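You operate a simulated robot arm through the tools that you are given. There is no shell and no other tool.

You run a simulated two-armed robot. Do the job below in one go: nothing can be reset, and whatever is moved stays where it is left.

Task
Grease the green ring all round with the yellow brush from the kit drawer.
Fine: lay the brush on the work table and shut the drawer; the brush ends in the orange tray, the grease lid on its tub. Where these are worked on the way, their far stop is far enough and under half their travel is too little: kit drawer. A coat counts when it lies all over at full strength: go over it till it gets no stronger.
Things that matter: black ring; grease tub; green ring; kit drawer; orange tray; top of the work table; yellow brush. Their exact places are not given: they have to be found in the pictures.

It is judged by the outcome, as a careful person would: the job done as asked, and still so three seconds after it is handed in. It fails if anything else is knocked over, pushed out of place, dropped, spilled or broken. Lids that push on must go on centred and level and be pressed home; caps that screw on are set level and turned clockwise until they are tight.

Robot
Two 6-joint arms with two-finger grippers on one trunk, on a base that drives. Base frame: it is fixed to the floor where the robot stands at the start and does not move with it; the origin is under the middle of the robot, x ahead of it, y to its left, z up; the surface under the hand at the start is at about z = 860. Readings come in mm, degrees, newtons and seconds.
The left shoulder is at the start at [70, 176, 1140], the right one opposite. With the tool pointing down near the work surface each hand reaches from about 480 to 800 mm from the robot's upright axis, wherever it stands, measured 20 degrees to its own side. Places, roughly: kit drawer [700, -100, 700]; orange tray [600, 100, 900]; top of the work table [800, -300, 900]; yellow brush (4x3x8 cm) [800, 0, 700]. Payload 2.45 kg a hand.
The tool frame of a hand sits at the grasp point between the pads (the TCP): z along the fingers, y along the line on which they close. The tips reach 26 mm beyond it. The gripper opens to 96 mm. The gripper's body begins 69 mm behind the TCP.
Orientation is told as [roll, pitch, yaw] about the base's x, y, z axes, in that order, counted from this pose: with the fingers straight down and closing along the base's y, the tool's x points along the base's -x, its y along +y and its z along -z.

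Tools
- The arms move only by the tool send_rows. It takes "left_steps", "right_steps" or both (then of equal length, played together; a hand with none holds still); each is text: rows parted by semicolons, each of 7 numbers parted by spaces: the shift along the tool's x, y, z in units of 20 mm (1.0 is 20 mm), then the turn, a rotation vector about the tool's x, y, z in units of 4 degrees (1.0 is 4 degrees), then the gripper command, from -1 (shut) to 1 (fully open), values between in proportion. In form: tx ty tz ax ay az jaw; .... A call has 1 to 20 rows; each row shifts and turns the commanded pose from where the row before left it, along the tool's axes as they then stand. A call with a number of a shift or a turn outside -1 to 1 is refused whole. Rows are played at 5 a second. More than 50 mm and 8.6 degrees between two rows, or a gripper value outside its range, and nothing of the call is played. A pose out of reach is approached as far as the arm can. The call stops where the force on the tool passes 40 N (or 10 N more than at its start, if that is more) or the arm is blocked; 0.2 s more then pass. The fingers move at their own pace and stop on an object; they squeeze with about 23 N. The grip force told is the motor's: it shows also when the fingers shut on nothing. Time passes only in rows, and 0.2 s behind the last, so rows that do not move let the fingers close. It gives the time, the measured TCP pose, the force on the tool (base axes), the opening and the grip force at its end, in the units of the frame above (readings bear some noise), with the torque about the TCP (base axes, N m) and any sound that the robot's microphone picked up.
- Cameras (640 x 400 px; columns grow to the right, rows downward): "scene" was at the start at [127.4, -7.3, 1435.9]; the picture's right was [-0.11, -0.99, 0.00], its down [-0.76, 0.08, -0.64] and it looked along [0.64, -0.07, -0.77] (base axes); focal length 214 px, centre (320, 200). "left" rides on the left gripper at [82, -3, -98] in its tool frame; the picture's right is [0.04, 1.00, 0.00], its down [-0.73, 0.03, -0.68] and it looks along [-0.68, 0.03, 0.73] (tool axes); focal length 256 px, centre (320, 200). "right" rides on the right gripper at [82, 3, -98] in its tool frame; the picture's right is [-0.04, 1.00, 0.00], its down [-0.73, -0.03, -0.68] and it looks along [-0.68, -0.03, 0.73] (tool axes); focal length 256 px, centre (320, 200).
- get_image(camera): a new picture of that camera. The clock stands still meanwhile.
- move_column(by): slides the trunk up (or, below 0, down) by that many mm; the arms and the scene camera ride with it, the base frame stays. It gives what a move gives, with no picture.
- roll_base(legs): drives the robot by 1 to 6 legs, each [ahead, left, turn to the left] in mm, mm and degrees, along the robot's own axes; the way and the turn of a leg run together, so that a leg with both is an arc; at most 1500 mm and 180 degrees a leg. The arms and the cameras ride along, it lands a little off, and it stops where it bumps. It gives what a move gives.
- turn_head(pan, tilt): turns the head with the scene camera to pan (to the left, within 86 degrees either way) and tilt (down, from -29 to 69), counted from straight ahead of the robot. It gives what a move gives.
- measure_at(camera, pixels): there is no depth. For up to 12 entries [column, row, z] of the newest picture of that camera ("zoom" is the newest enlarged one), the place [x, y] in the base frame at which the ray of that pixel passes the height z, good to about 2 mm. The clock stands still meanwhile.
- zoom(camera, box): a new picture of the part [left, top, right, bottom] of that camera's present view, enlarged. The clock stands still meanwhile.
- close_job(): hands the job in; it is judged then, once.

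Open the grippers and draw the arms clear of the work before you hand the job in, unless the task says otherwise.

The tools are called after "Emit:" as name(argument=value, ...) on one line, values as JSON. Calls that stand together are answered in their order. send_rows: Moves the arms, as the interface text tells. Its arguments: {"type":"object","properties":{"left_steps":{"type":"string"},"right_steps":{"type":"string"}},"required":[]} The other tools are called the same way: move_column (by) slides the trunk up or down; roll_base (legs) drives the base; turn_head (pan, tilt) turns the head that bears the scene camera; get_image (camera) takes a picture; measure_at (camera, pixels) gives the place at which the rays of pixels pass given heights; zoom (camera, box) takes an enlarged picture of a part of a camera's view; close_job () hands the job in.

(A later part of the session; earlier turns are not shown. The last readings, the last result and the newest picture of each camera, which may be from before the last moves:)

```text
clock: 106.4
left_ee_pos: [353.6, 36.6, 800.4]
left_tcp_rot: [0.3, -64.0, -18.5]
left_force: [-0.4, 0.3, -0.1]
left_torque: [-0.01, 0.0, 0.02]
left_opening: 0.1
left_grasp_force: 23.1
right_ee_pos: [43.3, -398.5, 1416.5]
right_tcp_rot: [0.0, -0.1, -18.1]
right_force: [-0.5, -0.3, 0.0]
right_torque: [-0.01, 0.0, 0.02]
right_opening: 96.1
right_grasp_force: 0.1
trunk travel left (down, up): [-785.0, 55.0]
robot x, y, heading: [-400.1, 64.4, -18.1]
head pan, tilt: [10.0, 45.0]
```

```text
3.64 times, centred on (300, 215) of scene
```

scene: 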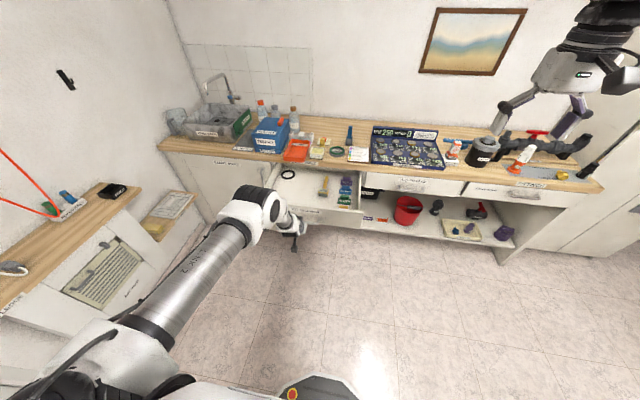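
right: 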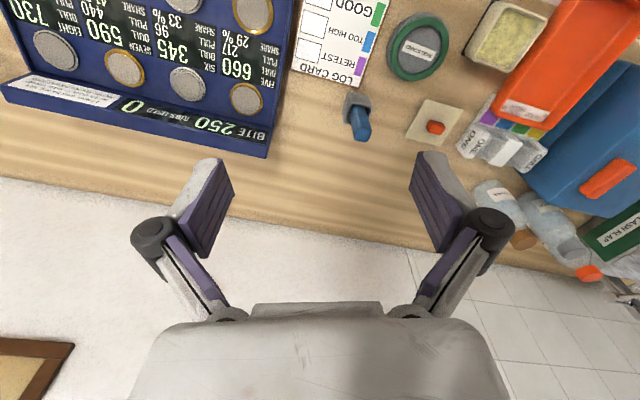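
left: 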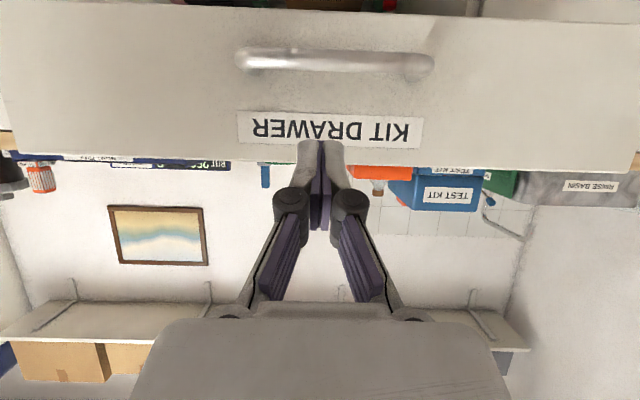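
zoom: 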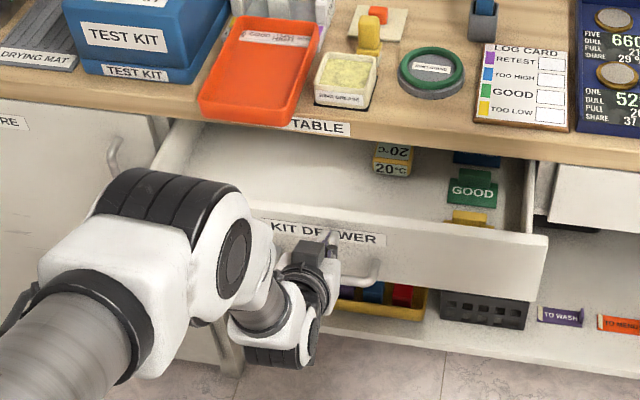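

It closes smoothly. I drive another 115 mm and finish the rest with the arm under force control.

Emit:
roll_base(legs=[[115, 0, 0]])

Emit:
send_rows(left_steps="-0.22 0 0.45 0 0 0 -1; -0.22 0 0.45 0 0 0 -1; -0.22 0 0.45 0 0 0 -1; -0.22 0 0.45 0 0 0 -1; -0.22 0 0.45 0 0 0 -1; -0.22 0 0.45 0 0 0 -1; 0 0 0 0 0 0 -1")

Emit:
zoom(camera="scene", box=[220, 160, 380, 270])

```text
clock: 107.6
left_ee_pos: [461.0, 0.7, 800.3]
left_tcp_rot: [0.3, -63.9, -18.4]
left_force: [0.1, -0.7, 0.7]
left_torque: [0.01, -0.02, 0.05]
left_opening: 0.0
left_grasp_force: 23.0
right_ee_pos: [152.2, -433.6, 1416.5]
right_tcp_rot: [0.0, 0.0, -18.0]
right_force: [-0.2, 0.0, 0.6]
right_torque: [-0.03, 0.04, -0.01]
right_opening: 96.0
right_grasp_force: 0.0
trunk travel left (down, up): [-785.0, 55.0]
robot x, y, heading: [-290.8, 32.0, -17.7]
head pan, tilt: [10.0, 45.0]
```

```text
clock: 108.8
left_ee_pos: [500.6, -11.4, 795.1]
left_tcp_rot: [0.2, -63.1, -18.3]
left_force: [-29.7, 9.2, 15.1]
left_torque: [-0.12, -0.42, 0.05]
left_opening: 6.2
left_grasp_force: 28.6
right_ee_pos: [146.4, -431.1, 1418.0]
right_tcp_rot: [0.0, -0.3, -17.8]
right_force: [0.9, -0.7, 0.1]
right_torque: [0.03, 0.05, -0.01]
right_opening: 96.0
right_grasp_force: 0.1
trunk travel left (down, up): [-785.0, 55.0]
robot x, y, heading: [-296.6, 30.8, -17.9]
head pan, tilt: [10.0, 45.0]
stopped in row 6 (left hand): the force on the tool passed its limit at 47 N (the readings are from after the stop); the commanded pose is now the measured one
```

```text
3.64 times, centred on (300, 215) of scene
```

zoom: 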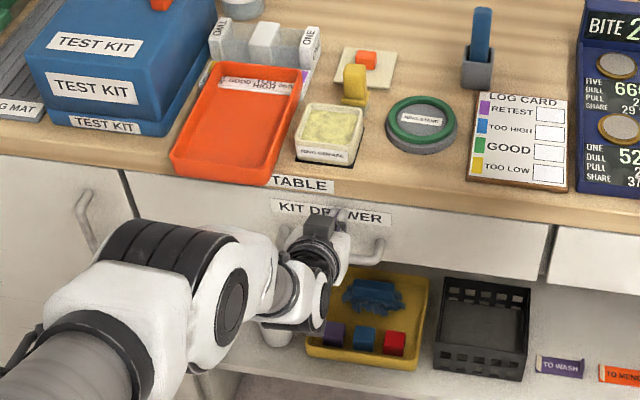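

The stop came at 47 N with the drawer front flush again. I back the base off and raise the hand, turning the fingers down again.

Emit:
roll_base(legs=[[-300, 0, 0]])

Emit:
zoom(camera="scene", box=[240, 150, 420, 250])

Emit:
send_rows(left_steps="-0.9 0 -0.44 0 0 0 0; -0.9 0 -0.44 0 0 0 0; -0.9 0 -0.44 0 0 0 0; -0.9 0 -0.44 0 0 0 0; -0.9 0 -0.44 0 0 0 0; -0.9 0 -0.44 0 0 0 0; -0.9 0 -0.44 0 0 0 0; -0.9 0 -0.44 0 0 0 0; -0.9 0 -0.44 0 0 0 0; -0.9 0 -0.44 0 0 0 0; -0.9 0 -0.44 0 0 0 0; -0.9 0 -0.44 0 0 0 0; -0.9 0 -0.44 0 0 0 0; 0 0 0 0 0 0 0")

Emit:
send_rows(left_steps="0 0 0 0 1 0 0; 0 0 0 0 1 0 0; 0 0 0 0 1 0 0; 0 0 0 0 1 0 0; 0 0 0 0 1 0 0; 0 0 0 0 1 0 0; 0 0 0 0 1 0 0; 0 0 0 0 1 0 0; 0 0 0 0 1 0 0; 0 0 0 0 1 0 0; 0 0 0 0 1 0 0; 0 0 0 0 1 0 0; 0 0 0 0 1 0 0; 0 0 0 0 1 0 0; 0 0 0 0 1 0 0; 0 0 0 0 0.8 0 0; 0 0 0 0 0 0 0")

```text
clock: 110.9
left_ee_pos: [221.1, 79.0, 791.6]
left_tcp_rot: [0.2, -63.0, -18.4]
left_force: [0.2, 0.1, 0.5]
left_torque: [0.01, -0.02, 0.01]
left_opening: 0.0
left_grasp_force: 28.2
right_ee_pos: [-130.2, -342.8, 1415.4]
right_tcp_rot: [0.0, 0.0, -17.9]
right_force: [-0.8, 0.6, -0.5]
right_torque: [0.02, 0.0, 0.02]
right_opening: 96.1
right_grasp_force: 0.1
trunk travel left (down, up): [-785.0, 55.0]
robot x, y, heading: [-578.9, 125.6, -18.1]
head pan, tilt: [10.0, 45.0]
```

```text
3.56 times, centred on (330, 200) of scene
```

zoom: 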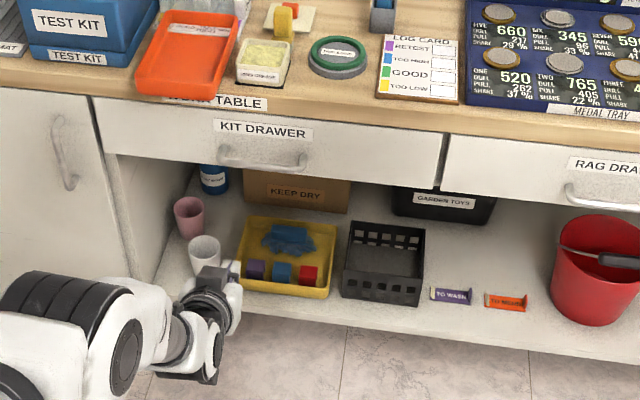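

```text
clock: 113.9
left_ee_pos: [224.2, 77.9, 1052.4]
left_tcp_rot: [0.2, -63.0, -18.3]
left_force: [-0.2, 0.7, 0.2]
left_torque: [0.0, 0.01, -0.02]
left_opening: 48.1
left_grasp_force: 0.1
right_ee_pos: [-132.5, -342.9, 1414.6]
right_tcp_rot: [0.1, 0.0, -18.0]
right_force: [-0.2, -0.3, -0.2]
right_torque: [-0.01, 0.0, 0.01]
right_opening: 96.0
right_grasp_force: 0.0
trunk travel left (down, up): [-785.0, 55.0]
robot x, y, heading: [-580.5, 121.7, -17.9]
head pan, tilt: [10.0, 45.0]
```

```text
clock: 117.5
left_ee_pos: [212.9, 77.2, 1053.5]
left_tcp_rot: [-0.9, -2.7, -19.0]
left_force: [0.2, 0.0, -0.7]
left_torque: [0.01, -0.01, -0.02]
left_opening: 48.0
left_grasp_force: 0.1
left hand out of reach, approached as far as the arm can: row 6, 16
right_ee_pos: [-132.8, -341.2, 1416.9]
right_tcp_rot: [0.1, 0.0, -18.0]
right_force: [-0.3, 0.6, 0.2]
right_torque: [-0.02, 0.0, 0.0]
right_opening: 95.9
right_grasp_force: 0.0
trunk travel left (down, up): [-785.0, 55.0]
robot x, y, heading: [-579.1, 126.5, -17.9]
head pan, tilt: [10.0, 45.0]
```

The drawer is shut flush with its neighbour. I straighten the hand, retract and raise it, drive in 540 mm, and lower the trunk 100 mm.

Emit:
send_rows(left_steps="0 0 0 -0.22 0.67 -0.12 0.15; 1 0 -1 0 0 0 0.15; 1 0 -1 0 0 0 0.15; 1 0 -1 0 0 0 0.15; 0.5 0 0 0 0 0 0.15; 0 0 0 0 0 0 0.15")

Emit:
roll_base(legs=[[540, 0, 0]])

Emit:
move_column(by=-100)

Emit:
get_image(camera="left")

Emit:
get_image(camera="scene")

```text
clock: 118.9
left_ee_pos: [138.6, 104.6, 1112.7]
left_tcp_rot: [0.0, 0.0, -18.6]
left_force: [0.4, -0.3, -0.6]
left_torque: [-0.01, 0.03, -0.02]
left_opening: 55.1
left_grasp_force: 0.1
left hand out of reach, approached as far as the arm can: row 1
right_ee_pos: [-132.0, -342.2, 1414.7]
right_tcp_rot: [0.0, 0.0, -18.1]
right_force: [1.1, 0.4, 0.5]
right_torque: [0.0, 0.01, -0.02]
right_opening: 95.9
right_grasp_force: 0.0
trunk travel left (down, up): [-785.0, 55.0]
robot x, y, heading: [-576.0, 122.6, -18.1]
head pan, tilt: [10.0, 45.0]
```

```text
clock: 122.0
left_ee_pos: [643.9, -65.8, 1114.2]
left_tcp_rot: [-0.2, -0.1, -18.9]
left_force: [0.2, 0.2, 1.0]
left_torque: [0.0, 0.0, 0.0]
left_opening: 55.2
left_grasp_force: 0.1
right_ee_pos: [370.8, -510.0, 1415.5]
right_tcp_rot: [0.0, -0.1, -18.3]
right_force: [-1.0, 0.5, 1.0]
right_torque: [0.01, -0.01, -0.01]
right_opening: 96.0
right_grasp_force: 0.2
trunk travel left (down, up): [-785.0, 55.0]
robot x, y, heading: [-73.6, -44.2, -18.2]
head pan, tilt: [10.0, 45.0]
```

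```text
clock: 123.3
left_ee_pos: [644.6, -65.8, 1013.2]
left_tcp_rot: [-0.1, 0.0, -18.9]
left_force: [-0.2, -0.2, 0.3]
left_torque: [0.04, -0.01, 0.0]
left_opening: 55.2
left_grasp_force: 0.0
right_ee_pos: [371.9, -509.7, 1314.8]
right_tcp_rot: [0.0, 0.0, -18.3]
right_force: [0.1, 0.5, -0.6]
right_torque: [0.0, 0.02, 0.03]
right_opening: 95.9
right_grasp_force: 0.0
trunk travel left (down, up): [-685.0, 155.0]
robot x, y, heading: [-72.2, -43.0, -18.2]
head pan, tilt: [10.0, 45.0]
```

```text
taken
```

left: 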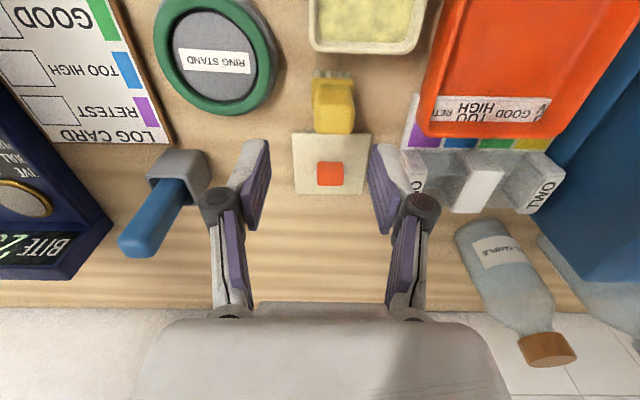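

```text
taken
```

scene: 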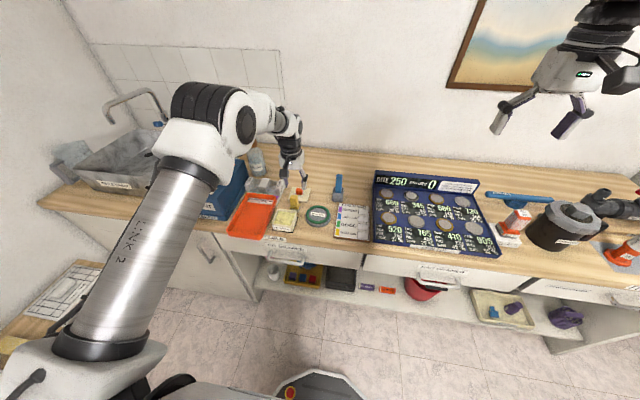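

The hand is above the counter again. I zoom in on the brush (333,100), the ring and the tub and measure them.

Emit:
zoom(camera="left", box=[280, 50, 390, 150])

Emit:
measure_at(camera="zoom", pixels=[[320, 200, 943]])

Emit:
zoom(camera="left", box=[140, 0, 440, 130])

```text
4.00 times, centred on (335, 100) of left
```

zoom: 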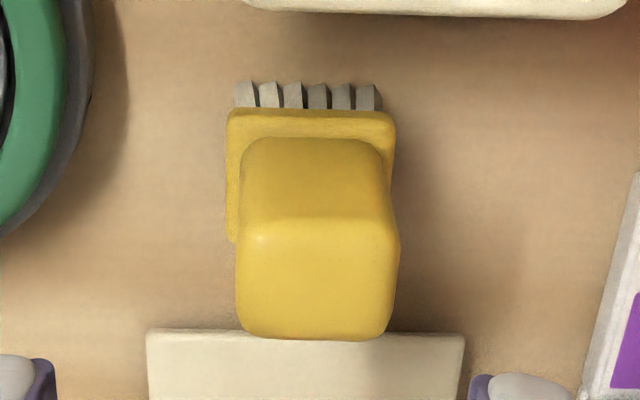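

```text
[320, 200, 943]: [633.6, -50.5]
```

```text
2.13 times, centred on (290, 65) of left
```

zoom: 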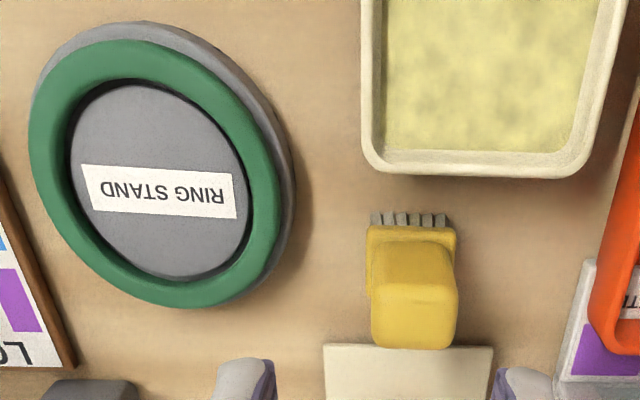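

Emit:
measure_at(camera="left", pixels=[[334.75, 121.75, 943], [334.75, 121.75, 940], [222, 60, 880], [222, 60, 890]])

```text
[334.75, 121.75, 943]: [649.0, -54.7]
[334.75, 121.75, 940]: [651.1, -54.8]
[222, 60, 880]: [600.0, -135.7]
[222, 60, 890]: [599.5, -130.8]
```

The brush is where I left it, at about (649,-55). I shift 10 mm, go down and grip its handle again.

Emit:
send_rows(left_steps="-0.05 0.53 0 0 0 -0.1 0.15; 0 0 1 0 0 0 0.15; 0 0 1 0 0 0 0.15; 0 0 1 0 0 0 0.15; 0 0 0.7 0 0 0 0.15; 0 0 0.35 0 0 0 0.15; 0 0 0 0 0 0 0.15")

Emit:
get_image(camera="left")

```text
clock: 124.9
left_ee_pos: [647.8, -55.5, 931.3]
left_tcp_rot: [-0.2, -0.1, -18.5]
left_force: [-0.7, 1.4, 0.2]
left_torque: [-0.01, 0.02, 0.03]
left_opening: 55.4
left_grasp_force: 0.1
right_ee_pos: [370.3, -509.6, 1314.8]
right_tcp_rot: [-0.1, -0.1, -18.3]
right_force: [0.0, 0.0, 0.0]
right_torque: [0.01, 0.0, -0.02]
right_opening: 96.2
right_grasp_force: 0.0
trunk travel left (down, up): [-685.0, 155.0]
robot x, y, heading: [-71.0, -41.3, -18.5]
head pan, tilt: [10.0, 45.0]
```

```text
taken
```

left: 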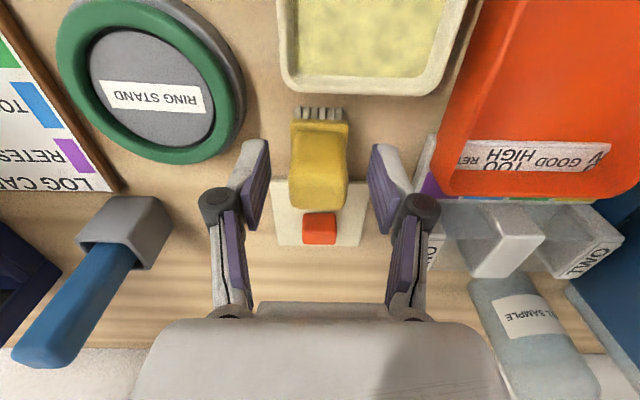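

Fingers straddle the handle. I close and lift 100 mm.

Emit:
send_rows(left_steps="0 0 0 0 0 0 -1; 0 0 0 0 0 0 -1; 0 0 0 0 0 0 -1; 0 0 0 0 0 0 -1; 0 0 -1 0 0 0 -1; 0 0 -1 0 0 0 -1; 0 0 -1 0 0 0 -1; 0 0 -1 0 0 0 -1; 0 0 -1 0 0 0 -1; 0 0 0 0 0 0 -1")

Emit:
get_image(camera="left")

Emit:
zoom(camera="scene", box=[240, 165, 340, 240])

```text
clock: 127.1
left_ee_pos: [649.2, -54.9, 1031.3]
left_tcp_rot: [-0.1, 0.1, -18.5]
left_force: [0.3, -0.2, -0.2]
left_torque: [0.01, 0.05, -0.01]
left_opening: 29.0
left_grasp_force: 23.6
right_ee_pos: [372.0, -510.2, 1314.7]
right_tcp_rot: [0.0, 0.0, -18.4]
right_force: [-0.1, 0.0, 1.2]
right_torque: [-0.03, 0.01, -0.01]
right_opening: 96.3
right_grasp_force: 0.1
trunk travel left (down, up): [-685.0, 155.0]
robot x, y, heading: [-72.5, -44.2, -18.6]
head pan, tilt: [10.0, 45.0]
```

```text
taken
```

left: 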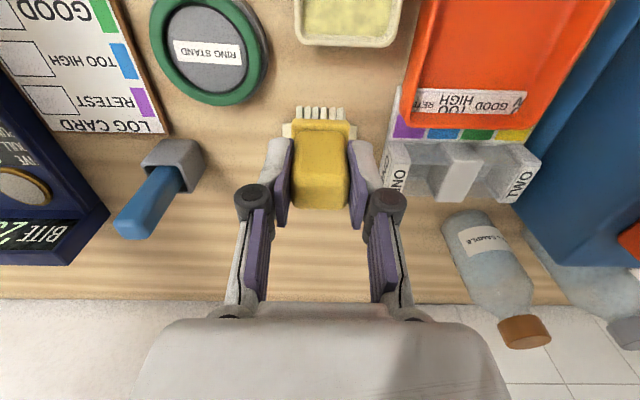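

```text
5.33 times, centred on (290, 202) of scene
```

zoom: 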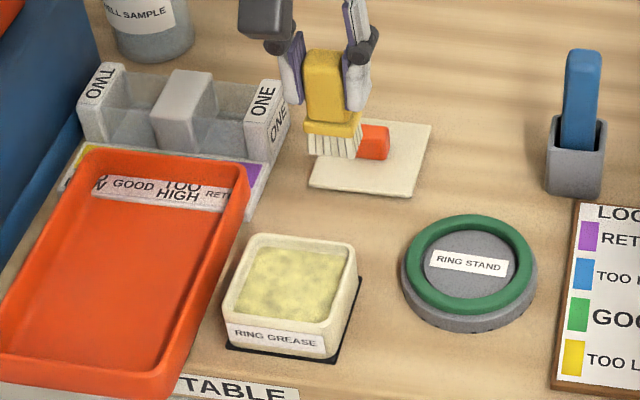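

I hold the brush firmly. I move the hand back over the tub so the hand camera sees tub and ring whole.

Emit:
send_rows(left_steps="1 0 -0.5 0 0 0 -1; 1 0.3 -0.5 0 0 0 -1; 1 0.4 0 0 0 0 -1; 0.8 0.4 0 0 0 0 -1; 0 0 0 0 0 0 -1")

Emit:
get_image(camera="left")

Emit:
get_image(camera="scene")

```text
clock: 128.3
left_ee_pos: [584.4, -10.9, 1052.2]
left_tcp_rot: [-0.1, 0.0, -18.5]
left_force: [0.4, -0.2, 0.1]
left_torque: [-0.01, 0.01, 0.0]
left_opening: 29.2
left_grasp_force: 22.7
right_ee_pos: [371.7, -510.3, 1314.1]
right_tcp_rot: [0.0, 0.1, -18.2]
right_force: [-0.1, -0.1, 0.2]
right_torque: [-0.03, 0.01, -0.01]
right_opening: 96.1
right_grasp_force: 0.1
trunk travel left (down, up): [-685.0, 155.0]
robot x, y, heading: [-75.2, -45.2, -18.2]
head pan, tilt: [10.0, 45.0]
```

```text
taken
```

left: 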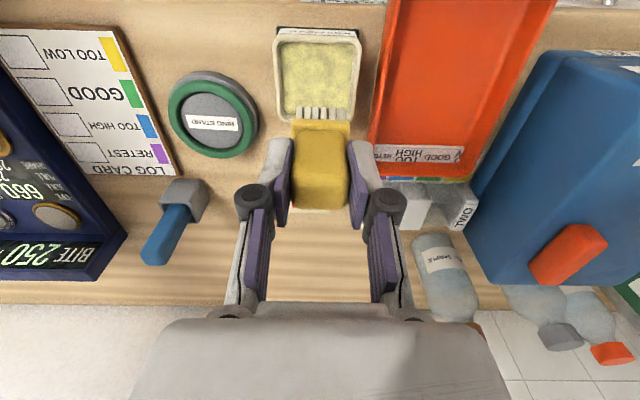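

```text
taken
```

scene: 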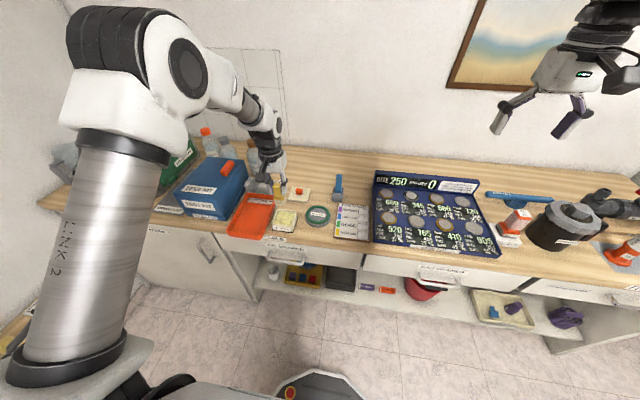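

Emit:
zoom(camera="left", box=[150, 20, 390, 170])

Emit:
zoom(camera="scene", box=[256, 195, 346, 250])

```text
2.67 times, centred on (270, 95) of left
```

zoom: 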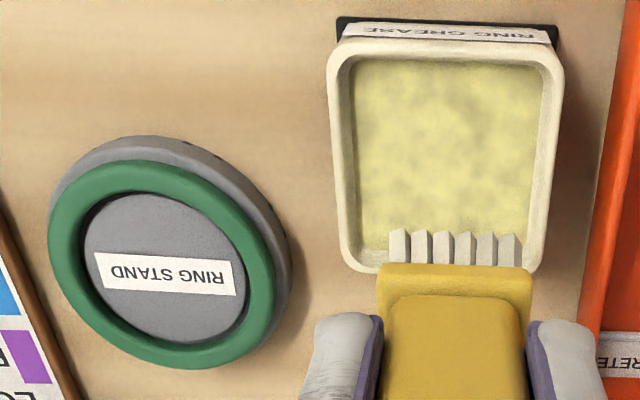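

```text
7.11 times, centred on (301, 222) of scene
```

zoom: 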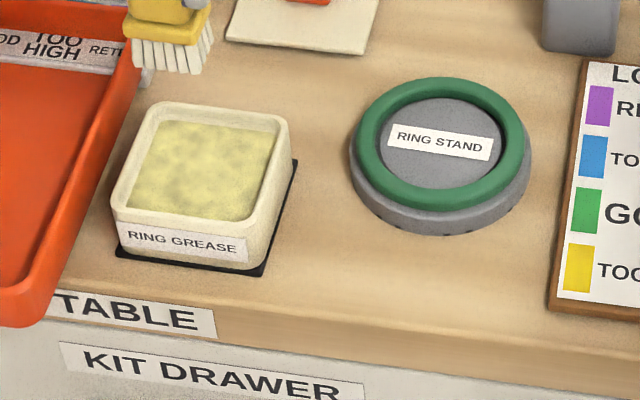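

I measure the ring's outer extremes and centre and the tub's rim in both zooms to fix their heights and places.

Emit:
measure_at(camera="zoom", pixels=[[440, 145, 880], [440, 145, 890], [352, 145, 885], [527, 145, 885], [440, 77, 885], [440, 212, 885], [152, 103, 900], [288, 120, 900], [248, 240, 900], [115, 212, 900], [205, 168, 890], [115, 255, 862]])

Emit:
measure_at(camera="left", pixels=[[210.8, 119, 880], [210.8, 119, 890], [167.7, 119, 885], [254, 119, 885], [212, 79.3, 885], [209, 158.7, 885], [273, 38.7, 900], [360.7, 44.4, 900], [352.5, 123, 900], [277.5, 123, 900], [317, 80, 890], [276, 28, 862]])

```text
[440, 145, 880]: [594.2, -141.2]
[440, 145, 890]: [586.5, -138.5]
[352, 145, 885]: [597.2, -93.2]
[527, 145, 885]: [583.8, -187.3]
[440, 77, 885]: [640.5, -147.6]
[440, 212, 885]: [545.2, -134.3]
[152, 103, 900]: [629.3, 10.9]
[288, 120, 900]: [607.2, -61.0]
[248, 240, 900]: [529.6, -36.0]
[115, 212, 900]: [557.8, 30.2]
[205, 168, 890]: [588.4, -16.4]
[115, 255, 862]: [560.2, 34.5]
```

```text
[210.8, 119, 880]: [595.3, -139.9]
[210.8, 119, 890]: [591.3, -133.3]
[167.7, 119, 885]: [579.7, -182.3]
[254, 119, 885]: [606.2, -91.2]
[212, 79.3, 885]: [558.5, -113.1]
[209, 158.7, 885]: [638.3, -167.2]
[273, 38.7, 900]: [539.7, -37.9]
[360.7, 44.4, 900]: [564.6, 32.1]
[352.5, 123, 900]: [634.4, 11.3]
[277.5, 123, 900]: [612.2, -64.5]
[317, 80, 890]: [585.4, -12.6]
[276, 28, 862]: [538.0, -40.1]
```

Ring centre ≈ (594.5,-140.5), mean radius ≈ 41 mm, height ≈ 880; tub centre ≈ (588.5,-15.5), rim ≈ 892. I centre the brush over the tub and lower it to just above the rim.

Emit:
send_rows(left_steps="-0.27 -0.15 0 0 0 0 -1; 0 0 1 0 0 0 -1; 0 0 1 0 0 0 -1; 0 0 1 0 0 0 -1; 0 0 1 0 0 0 -1; 0 0 0.2 0 0 0 -1; 0 0 0 0 0 0 -1")

Emit:
get_image(camera="left")

Emit:
zoom(camera="scene", box=[256, 185, 346, 245])

```text
clock: 129.9
left_ee_pos: [588.8, -16.0, 967.7]
left_tcp_rot: [-0.1, -0.1, -18.5]
left_force: [0.2, -0.2, -0.2]
left_torque: [-0.02, -0.03, 0.01]
left_opening: 29.0
left_grasp_force: 23.1
right_ee_pos: [371.4, -511.0, 1316.2]
right_tcp_rot: [0.0, 0.0, -18.2]
right_force: [0.6, 0.8, -0.8]
right_torque: [0.0, 0.0, 0.01]
right_opening: 96.0
right_grasp_force: 0.1
trunk travel left (down, up): [-685.0, 155.0]
robot x, y, heading: [-73.1, -44.8, -18.2]
head pan, tilt: [10.0, 45.0]
```

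```text
taken
```

left: 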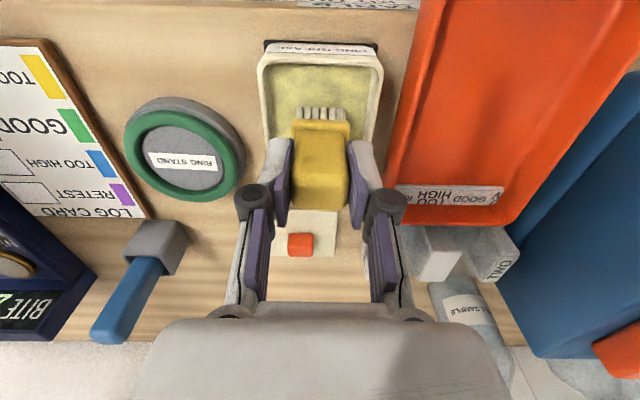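

```text
6.67 times, centred on (301, 215) of scene
```

zoom: 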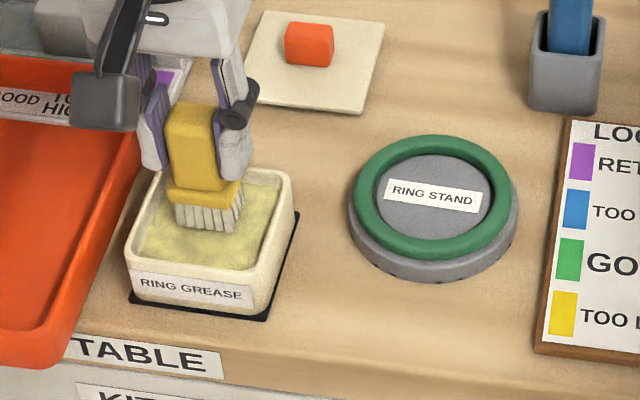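

The brush hangs centred over the tub. I lower it gently into the grease in small steps.

Emit:
send_rows(left_steps="0 0 0.4 0 0 0 -1; 0 0 0.4 0 0 0 -1; 0 0 0.3 0 0 0 -1; 0 0 0 0 0 0 -1")

Emit:
zoom(camera="scene", box=[256, 185, 346, 245])

```text
clock: 130.9
left_ee_pos: [587.7, -15.5, 947.9]
left_tcp_rot: [-0.1, -0.2, -18.5]
left_force: [0.5, 3.2, 14.4]
left_torque: [0.06, -0.04, 0.04]
left_opening: 29.2
left_grasp_force: 23.0
right_ee_pos: [369.8, -511.0, 1316.6]
right_tcp_rot: [-0.1, -0.1, -18.4]
right_force: [-0.2, -0.6, 0.5]
right_torque: [0.0, 0.01, 0.0]
right_opening: 96.0
right_grasp_force: 0.1
trunk travel left (down, up): [-685.0, 155.0]
robot x, y, heading: [-73.8, -46.3, -18.4]
head pan, tilt: [10.0, 45.0]
```

```text
6.67 times, centred on (301, 215) of scene
```

zoom: 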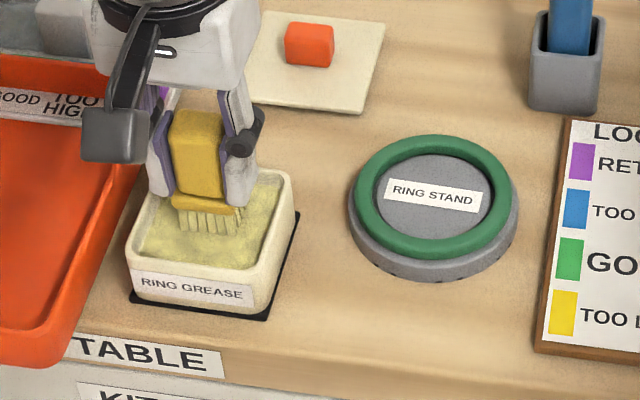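

Contact with the grease (14 N). I rub a few mm back and forth to load the bristles, then lift and look at them.

Emit:
send_rows(left_steps="0.2 0 -0.05 0 0 0 -1; 0.1 0.2 0 0 0 0 -1; -0.3 0 0 0 0 0 -1; -0.2 -0.2 0 0 0 0 -1; 0.2 -0.1 0 0 0 0 -1; 0 0.1 0 0 0 0 -1; 0 0 -1 0 0 0 -1; 0 0 -1 0 0 0 -1; 0 0 -0.5 0 0 0 -1; 0 0 0 0 0 0 -1")

Emit:
get_image(camera="left")

Emit:
zoom(camera="scene", box=[256, 185, 346, 245])

```text
clock: 133.1
left_ee_pos: [587.9, -16.4, 997.1]
left_tcp_rot: [-0.1, 0.0, -18.5]
left_force: [0.5, 0.3, 0.0]
left_torque: [0.02, 0.05, 0.0]
left_opening: 29.1
left_grasp_force: 22.9
right_ee_pos: [371.0, -510.4, 1315.6]
right_tcp_rot: [0.0, 0.0, -18.3]
right_force: [0.1, -0.3, -0.1]
right_torque: [0.05, -0.01, -0.04]
right_opening: 96.1
right_grasp_force: 0.0
trunk travel left (down, up): [-685.0, 155.0]
robot x, y, heading: [-69.3, -42.1, -18.2]
head pan, tilt: [10.0, 45.0]
```

```text
taken
```

left: 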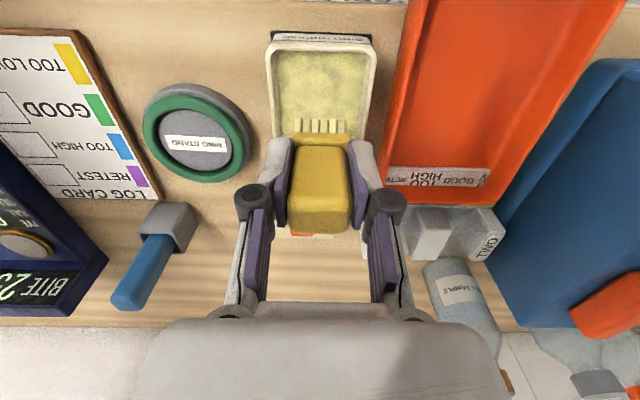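

```text
6.67 times, centred on (301, 215) of scene
```

zoom: 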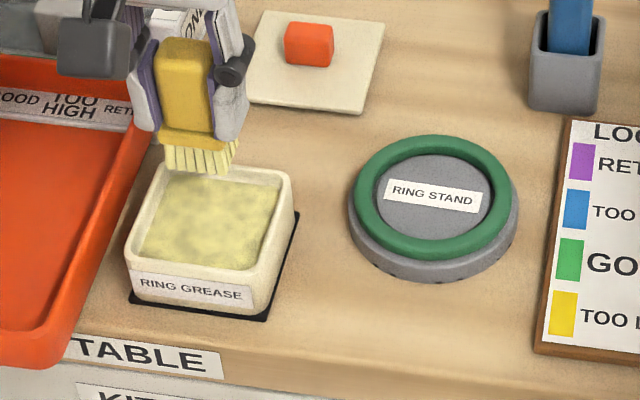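

The bristles are now yellow with grease. The brush seems to have slid up a little in the grip, so I zoom in to gauge it.

Emit:
zoom(camera="left", box=[270, 100, 370, 250])

Emit:
zoom(camera="scene", box=[265, 185, 305, 215])

```text
2.67 times, centred on (320, 175) of left
```

zoom: 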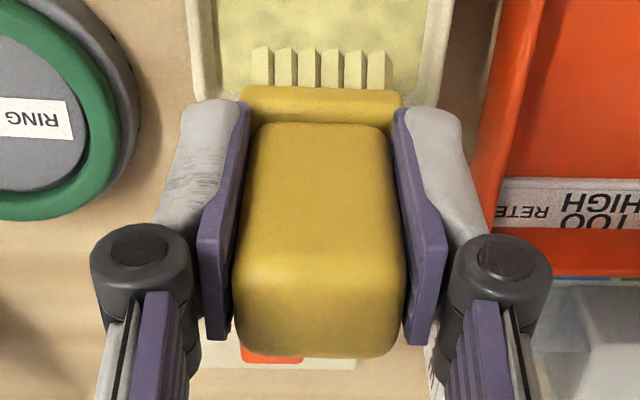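

```text
13.33 times, centred on (285, 200) of scene
```

zoom: 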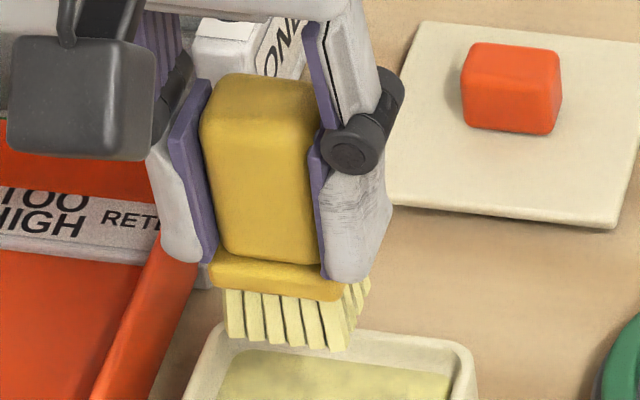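

Tips now bear on the plate, so the brush is seated; bristle ends are ~60 mm below the TCP. I move over the left side of the ring and come down to just above it.

Emit:
send_rows(left_steps="-0.57 -0.93 0 0 0 0 -1; -0.57 -0.93 0 0 0 0 -1; -0.57 -0.93 0 0 0 0 -1; -0.57 -0.94 0 0 0 0 -1; 0 0 1 0 0 0 -1; 0 0 0.9 0 0 0 -1; 0 0 0 0 0 0 -1")

Emit:
get_image(camera="left")

Emit:
zoom(camera="scene", box=[276, 185, 366, 245])

```text
clock: 134.7
left_ee_pos: [607.4, -102.5, 959.1]
left_tcp_rot: [0.1, 0.0, -18.5]
left_force: [0.2, 0.4, -1.3]
left_torque: [0.0, 0.01, -0.01]
left_opening: 29.0
left_grasp_force: 23.3
right_ee_pos: [371.4, -510.4, 1316.3]
right_tcp_rot: [0.0, -0.1, -18.3]
right_force: [-0.1, 0.6, 0.2]
right_torque: [0.01, -0.04, 0.01]
right_opening: 96.3
right_grasp_force: 0.1
trunk travel left (down, up): [-685.0, 155.0]
robot x, y, heading: [-73.1, -41.2, -18.3]
head pan, tilt: [10.0, 45.0]
```

```text
taken
```

left: 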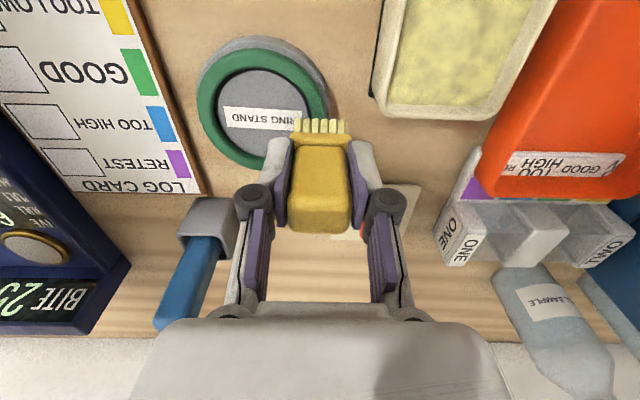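

```text
6.67 times, centred on (321, 215) of scene
```

zoom: 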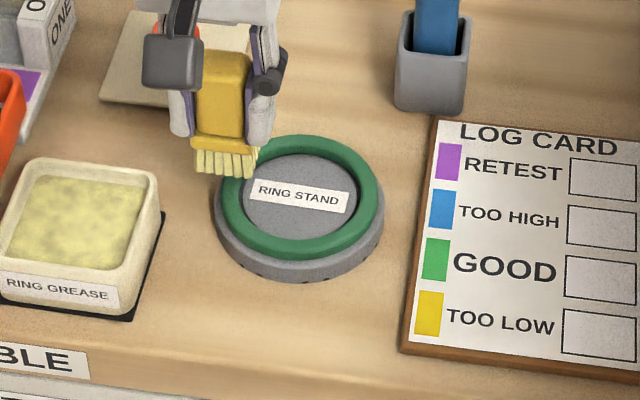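

The brush is right over the ring's left side. I lower 10 mm in small steps and read the force.

Emit:
send_rows(left_steps="0 0 0.1 0 0 0 -1; 0 0 0.1 0 0 0 -1; 0 0 0.1 0 0 0 -1; 0 0 0.1 0 0 0 -1; 0 0 0.1 0 0 0 -1; 0 0 0 0 0 0 -1")

```text
clock: 136.1
left_ee_pos: [608.1, -101.0, 949.8]
left_tcp_rot: [-0.1, 0.0, -18.5]
left_force: [-1.2, 0.3, -0.8]
left_torque: [0.02, -0.01, -0.01]
left_opening: 28.7
left_grasp_force: 23.2
right_ee_pos: [371.3, -510.6, 1316.0]
right_tcp_rot: [0.0, 0.0, -18.3]
right_force: [-1.2, -0.5, 0.2]
right_torque: [-0.02, -0.02, 0.0]
right_opening: 96.1
right_grasp_force: 0.0
trunk travel left (down, up): [-685.0, 155.0]
robot x, y, heading: [-72.8, -42.4, -18.1]
head pan, tilt: [10.0, 45.0]
```

No contact yet at 950. I go down a few mm more.

Emit:
send_rows(left_steps="0 0 0.1 0 0 0 -1; 0 0 0.1 0 0 0 -1; 0 0 0 0 0 0 -1")

```text
clock: 136.9
left_ee_pos: [608.5, -102.3, 944.8]
left_tcp_rot: [-0.1, 0.0, -18.4]
left_force: [-0.2, -0.1, -0.7]
left_torque: [0.01, -0.02, -0.03]
left_opening: 29.1
left_grasp_force: 23.2
right_ee_pos: [371.4, -510.3, 1315.2]
right_tcp_rot: [-0.1, 0.0, -18.3]
right_force: [1.0, -0.4, 0.0]
right_torque: [0.0, 0.01, -0.03]
right_opening: 96.0
right_grasp_force: 0.1
trunk travel left (down, up): [-685.0, 155.0]
robot x, y, heading: [-72.7, -44.7, -18.8]
head pan, tilt: [10.0, 45.0]
```

Emit:
send_rows(left_steps="0 0 0.1 0 0 0 -1; 0 0 0.1 0 0 0 -1; 0 0 0 0 0 0 -1")

Emit:
zoom(camera="scene", box=[286, 195, 346, 235])

```text
clock: 137.7
left_ee_pos: [608.5, -101.6, 942.3]
left_tcp_rot: [-0.1, 0.0, -18.5]
left_force: [-0.5, -0.7, 0.0]
left_torque: [-0.05, 0.01, 0.01]
left_opening: 29.0
left_grasp_force: 22.7
right_ee_pos: [372.0, -510.3, 1315.6]
right_tcp_rot: [0.1, -0.1, -18.4]
right_force: [-1.0, 0.7, 1.4]
right_torque: [-0.01, 0.02, -0.01]
right_opening: 96.1
right_grasp_force: 0.0
trunk travel left (down, up): [-685.0, 155.0]
robot x, y, heading: [-73.5, -42.3, -18.5]
head pan, tilt: [10.0, 45.0]
```

```text
10.00 times, centred on (316, 215) of scene
```

zoom: 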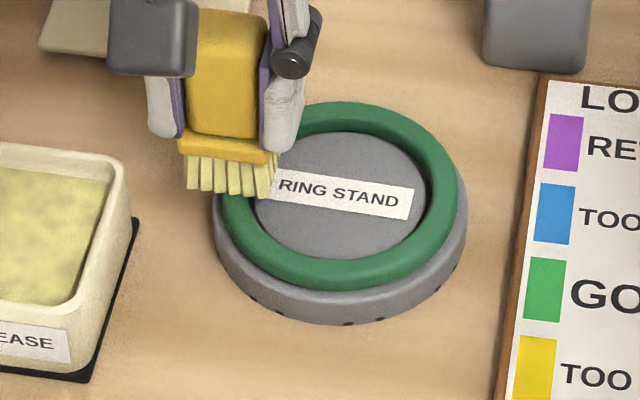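

Emit:
send_rows(left_steps="0 0 0.1 0 0 0 -1; 0 0 0.1 0 0 0 -1; 0 0 0 0 0 0 -1")

```text
clock: 138.5
left_ee_pos: [607.4, -100.5, 939.5]
left_tcp_rot: [-0.1, -0.3, -18.5]
left_force: [3.1, 1.6, 18.1]
left_torque: [0.02, -0.14, -0.01]
left_opening: 29.1
left_grasp_force: 23.0
right_ee_pos: [369.5, -509.6, 1316.3]
right_tcp_rot: [-0.1, -0.1, -18.3]
right_force: [-0.2, 0.3, 0.1]
right_torque: [0.03, -0.01, -0.01]
right_opening: 95.9
right_grasp_force: 0.0
trunk travel left (down, up): [-685.0, 155.0]
robot x, y, heading: [-75.3, -42.5, -18.4]
head pan, tilt: [10.0, 45.0]
```

Contact at TCP ≈ 940 (18 N). I ease the pressure slightly and brush the first quarter of the ring (left to far side).

Emit:
send_rows(left_steps="0 0 -0.08 0 0 0 -1; -0.321 -0.025 0 0 0 0 -1; -0.313 -0.075 0 0 0 0 -1; -0.297 -0.123 0 0 0 0 -1; -0.274 -0.168 0 0 0 0 -1; -0.245 -0.209 0 0 0 0 -1; -0.209 -0.245 0 0 0 0 -1; -0.168 -0.274 0 0 0 0 -1; -0.123 -0.297 0 0 0 0 -1; -0.075 -0.313 0 0 0 0 -1; -0.025 -0.321 0 0 0 0 -1; 0 0 0 0 0 0 -1")

Emit:
zoom(camera="scene", box=[286, 195, 346, 235])

Emit:
get_image(camera="left")

```text
clock: 141.1
left_ee_pos: [634.5, -154.3, 938.6]
left_tcp_rot: [0.0, 0.0, -18.4]
left_force: [-0.4, 2.1, 3.4]
left_torque: [0.04, 0.0, -0.01]
left_opening: 29.0
left_grasp_force: 22.6
right_ee_pos: [372.4, -510.5, 1315.8]
right_tcp_rot: [0.0, 0.0, -18.3]
right_force: [-0.1, 0.9, -0.1]
right_torque: [-0.07, 0.0, -0.02]
right_opening: 95.8
right_grasp_force: 0.1
trunk travel left (down, up): [-685.0, 155.0]
robot x, y, heading: [-73.9, -47.0, -18.6]
head pan, tilt: [10.0, 45.0]
```

```text
10.00 times, centred on (316, 215) of scene
```

zoom: 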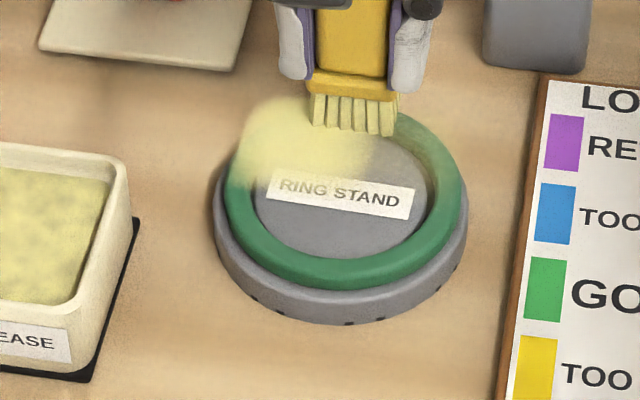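

```text
taken
```

left: 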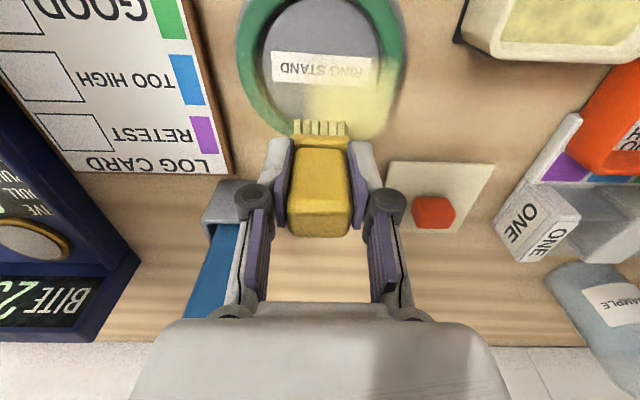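

The ring takes a yellow film where brushed. I continue round the far-right quarter and on to the right side.

Emit:
send_rows(left_steps="0.025 -0.321 0 0 0 0 -1; 0.075 -0.313 0 0 0 0 -1; 0.123 -0.297 0 0 0 0 -1; 0.168 -0.274 0 0 0 0 -1; 0.209 -0.245 0 0 0 0 -1; 0.245 -0.209 0 0 0 0 -1; 0.274 -0.168 0 0 0 0 -1; 0.297 -0.123 0 0 0 0 -1; 0.313 -0.075 0 0 0 0 -1; 0.321 -0.025 0 0 0 0 -1; 0 0 0 0 0 0 -1")

Emit:
zoom(camera="scene", box=[286, 195, 346, 235])

```text
clock: 143.5
left_ee_pos: [581.1, -178.7, 938.4]
left_tcp_rot: [0.0, 0.0, -18.4]
left_force: [0.1, 0.7, -0.9]
left_torque: [-0.03, 0.01, -0.02]
left_opening: 28.9
left_grasp_force: 23.0
right_ee_pos: [372.7, -510.4, 1315.8]
right_tcp_rot: [-0.1, -0.1, -18.2]
right_force: [-0.4, 0.0, 0.0]
right_torque: [0.0, 0.04, -0.01]
right_opening: 96.2
right_grasp_force: 0.1
trunk travel left (down, up): [-685.0, 155.0]
robot x, y, heading: [-70.8, -43.9, -18.4]
head pan, tilt: [10.0, 45.0]
```

```text
10.00 times, centred on (316, 215) of scene
```

zoom: 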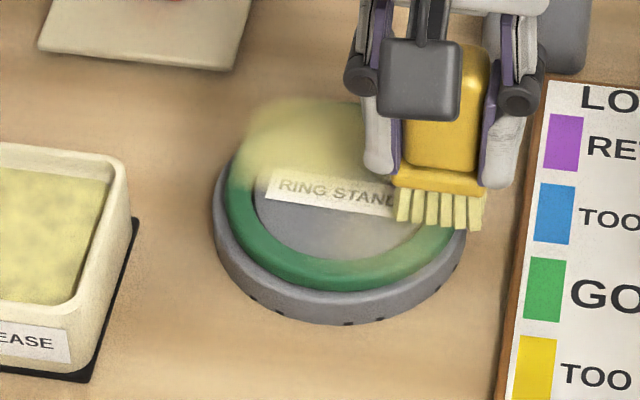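

The force is near nil on the right, so I press 1 mm more and brush the near half back to the left side.

Emit:
send_rows(left_steps="0.321 0.025 0.05 0 0 0 -1; 0.313 0.075 0 0 0 0 -1; 0.297 0.123 0 0 0 0 -1; 0.274 0.168 0 0 0 0 -1; 0.245 0.209 0 0 0 0 -1; 0.209 0.245 0 0 0 0 -1; 0.168 0.274 0 0 0 0 -1; 0.123 0.297 0 0 0 0 -1; 0.075 0.313 0 0 0 0 -1; 0.025 0.321 0 0 0 0 -1; -0.025 0.321 0 0 0 0 -1; -0.075 0.313 0 0 0 0 -1; -0.123 0.297 0 0 0 0 -1; -0.168 0.274 0 0 0 0 -1; -0.209 0.245 0 0 0 0 -1; -0.245 0.209 0 0 0 0 -1; -0.274 0.168 0 0 0 0 -1; -0.297 0.123 0 0 0 0 -1; -0.313 0.075 0 0 0 0 -1; -0.321 0.025 0 0 0 0 -1")

Emit:
zoom(camera="scene", box=[286, 195, 346, 235])

Emit:
zoom(camera="left", box=[150, 0, 390, 150])

```text
clock: 147.7
left_ee_pos: [607.4, -101.6, 937.8]
left_tcp_rot: [0.0, 0.0, -18.5]
left_force: [-5.4, -1.0, 1.1]
left_torque: [-0.1, 0.32, 0.02]
left_opening: 29.0
left_grasp_force: 22.8
right_ee_pos: [370.7, -509.9, 1314.5]
right_tcp_rot: [0.0, 0.0, -18.3]
right_force: [-0.1, 0.1, -0.4]
right_torque: [-0.02, 0.02, 0.02]
right_opening: 96.0
right_grasp_force: 0.0
trunk travel left (down, up): [-685.0, 155.0]
robot x, y, heading: [-73.3, -41.6, -18.3]
head pan, tilt: [10.0, 45.0]
```

```text
10.00 times, centred on (316, 215) of scene
```

zoom: 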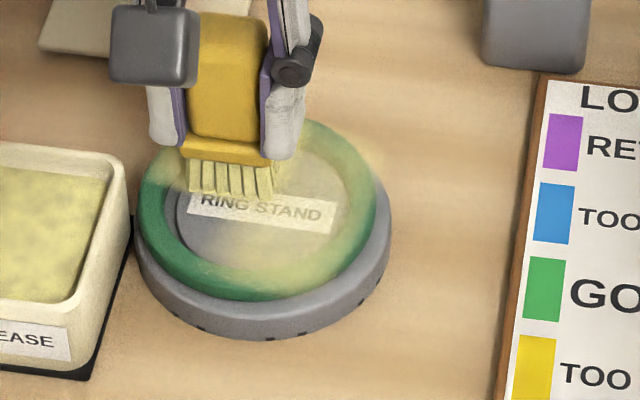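

```text
2.67 times, centred on (270, 75) of left
```

zoom: 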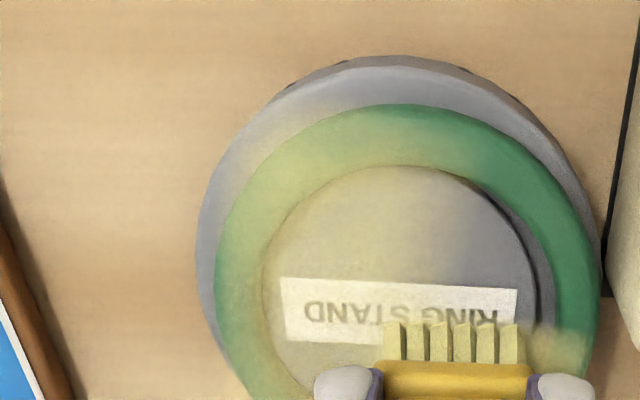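

The stand got dragged about 35 mm to the left on the near half: the bristles hooked the ring. I lift the brush straight up and look before doing anything else.

Emit:
send_rows(left_steps="0 0 -0.5 0 0 0 -1; 0 0 -1 0 0 0 -1; 0 0 -1 0 0 0 -1; 0 0 -1 0 0 0 -1; 1 0 0 0 0 0 -1; 1 0 0 0 0 0 -1; 1 0 0 0 0 0 -1; 0 0 0 0 0 0 -1")

Emit:
get_image(camera="left")

Emit:
zoom(camera="scene", box=[266, 185, 356, 245])

```text
clock: 149.5
left_ee_pos: [550.9, -82.5, 1008.0]
left_tcp_rot: [-0.1, 0.0, -18.5]
left_force: [0.8, 0.1, 0.0]
left_torque: [0.01, -0.03, 0.01]
left_opening: 29.0
left_grasp_force: 23.1
right_ee_pos: [373.4, -510.5, 1314.5]
right_tcp_rot: [0.0, -0.1, -18.3]
right_force: [-0.9, -0.2, -0.4]
right_torque: [0.02, 0.0, -0.01]
right_opening: 96.2
right_grasp_force: 0.0
trunk travel left (down, up): [-685.0, 155.0]
robot x, y, heading: [-71.6, -46.9, -18.6]
head pan, tilt: [10.0, 45.0]
```

```text
taken
```

left: 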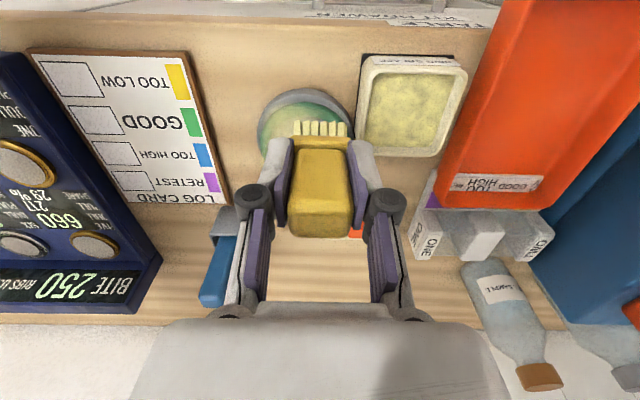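

```text
6.67 times, centred on (311, 215) of scene
```

zoom: 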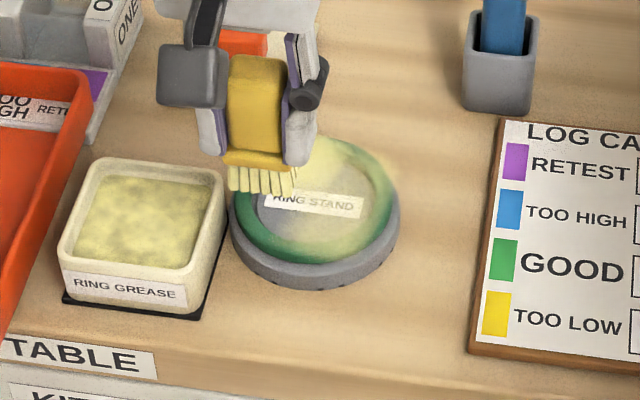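

I move the hand up and aside to see the ring fully and measure its new place.

Emit:
send_rows(left_steps="0 1 -1 0 0 0 -1; 0 1 -1 0 0 0 -1; 0 1 0 0 0 0 -1; 0 1 0 0 0 0 -1; 0 1 0 0 0 0 -1; 0 0 0 0 0 0 -1")

Emit:
get_image(camera="left")

Emit:
zoom(camera="left", box=[130, 40, 290, 170])

Emit:
zoom(camera="scene", box=[266, 185, 356, 245])

```text
clock: 150.9
left_ee_pos: [582.5, 12.7, 1046.4]
left_tcp_rot: [0.1, 0.1, -18.5]
left_force: [0.3, -0.9, -0.2]
left_torque: [-0.02, 0.0, 0.0]
left_opening: 29.1
left_grasp_force: 23.1
right_ee_pos: [371.9, -512.5, 1314.5]
right_tcp_rot: [0.1, 0.0, -18.4]
right_force: [-0.2, -0.5, 0.1]
right_torque: [0.01, 0.0, -0.02]
right_opening: 96.0
right_grasp_force: 0.1
trunk travel left (down, up): [-685.0, 155.0]
robot x, y, heading: [-76.0, -42.2, -18.1]
head pan, tilt: [10.0, 45.0]
```

```text
taken
```

left: 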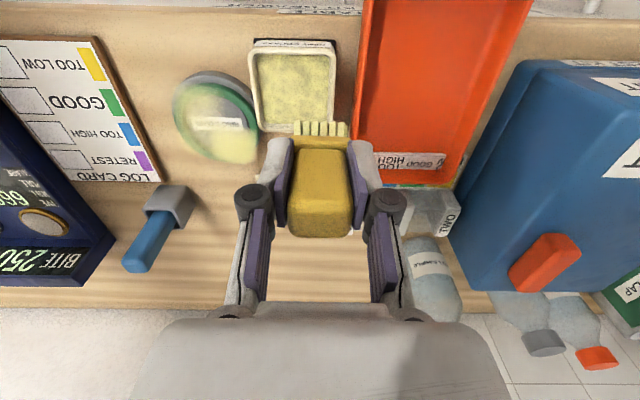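

```text
3.08 times, centred on (210, 105) of left
```

zoom: 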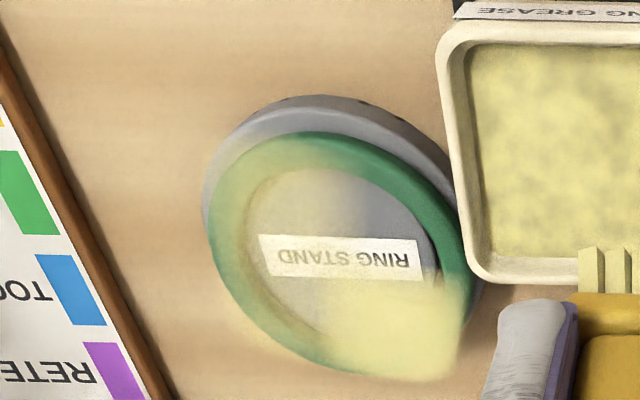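

```text
6.67 times, centred on (311, 215) of scene
```

zoom: 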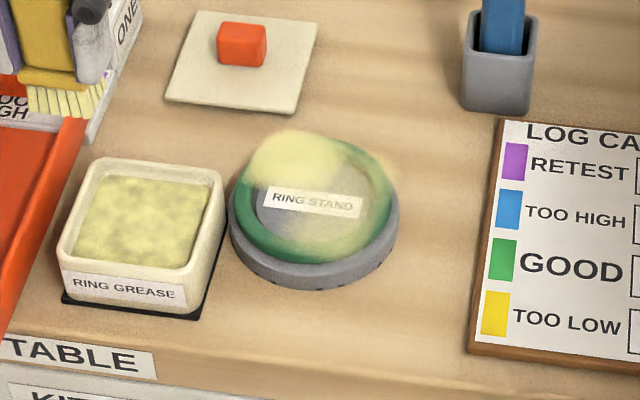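

I measure the label centre (stand centre) in both views and compare with its first place.

Emit:
measure_at(camera="scene", pixels=[[310.25, 215.3, 875], [317.5, 214.3, 875]])

Emit:
measure_at(camera="left", pixels=[[216.8, 123.8, 875], [216.5, 123.9, 880]])

```text
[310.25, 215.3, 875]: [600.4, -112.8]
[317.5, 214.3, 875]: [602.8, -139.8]
```

```text
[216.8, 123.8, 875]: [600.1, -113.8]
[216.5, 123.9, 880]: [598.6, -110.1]
```

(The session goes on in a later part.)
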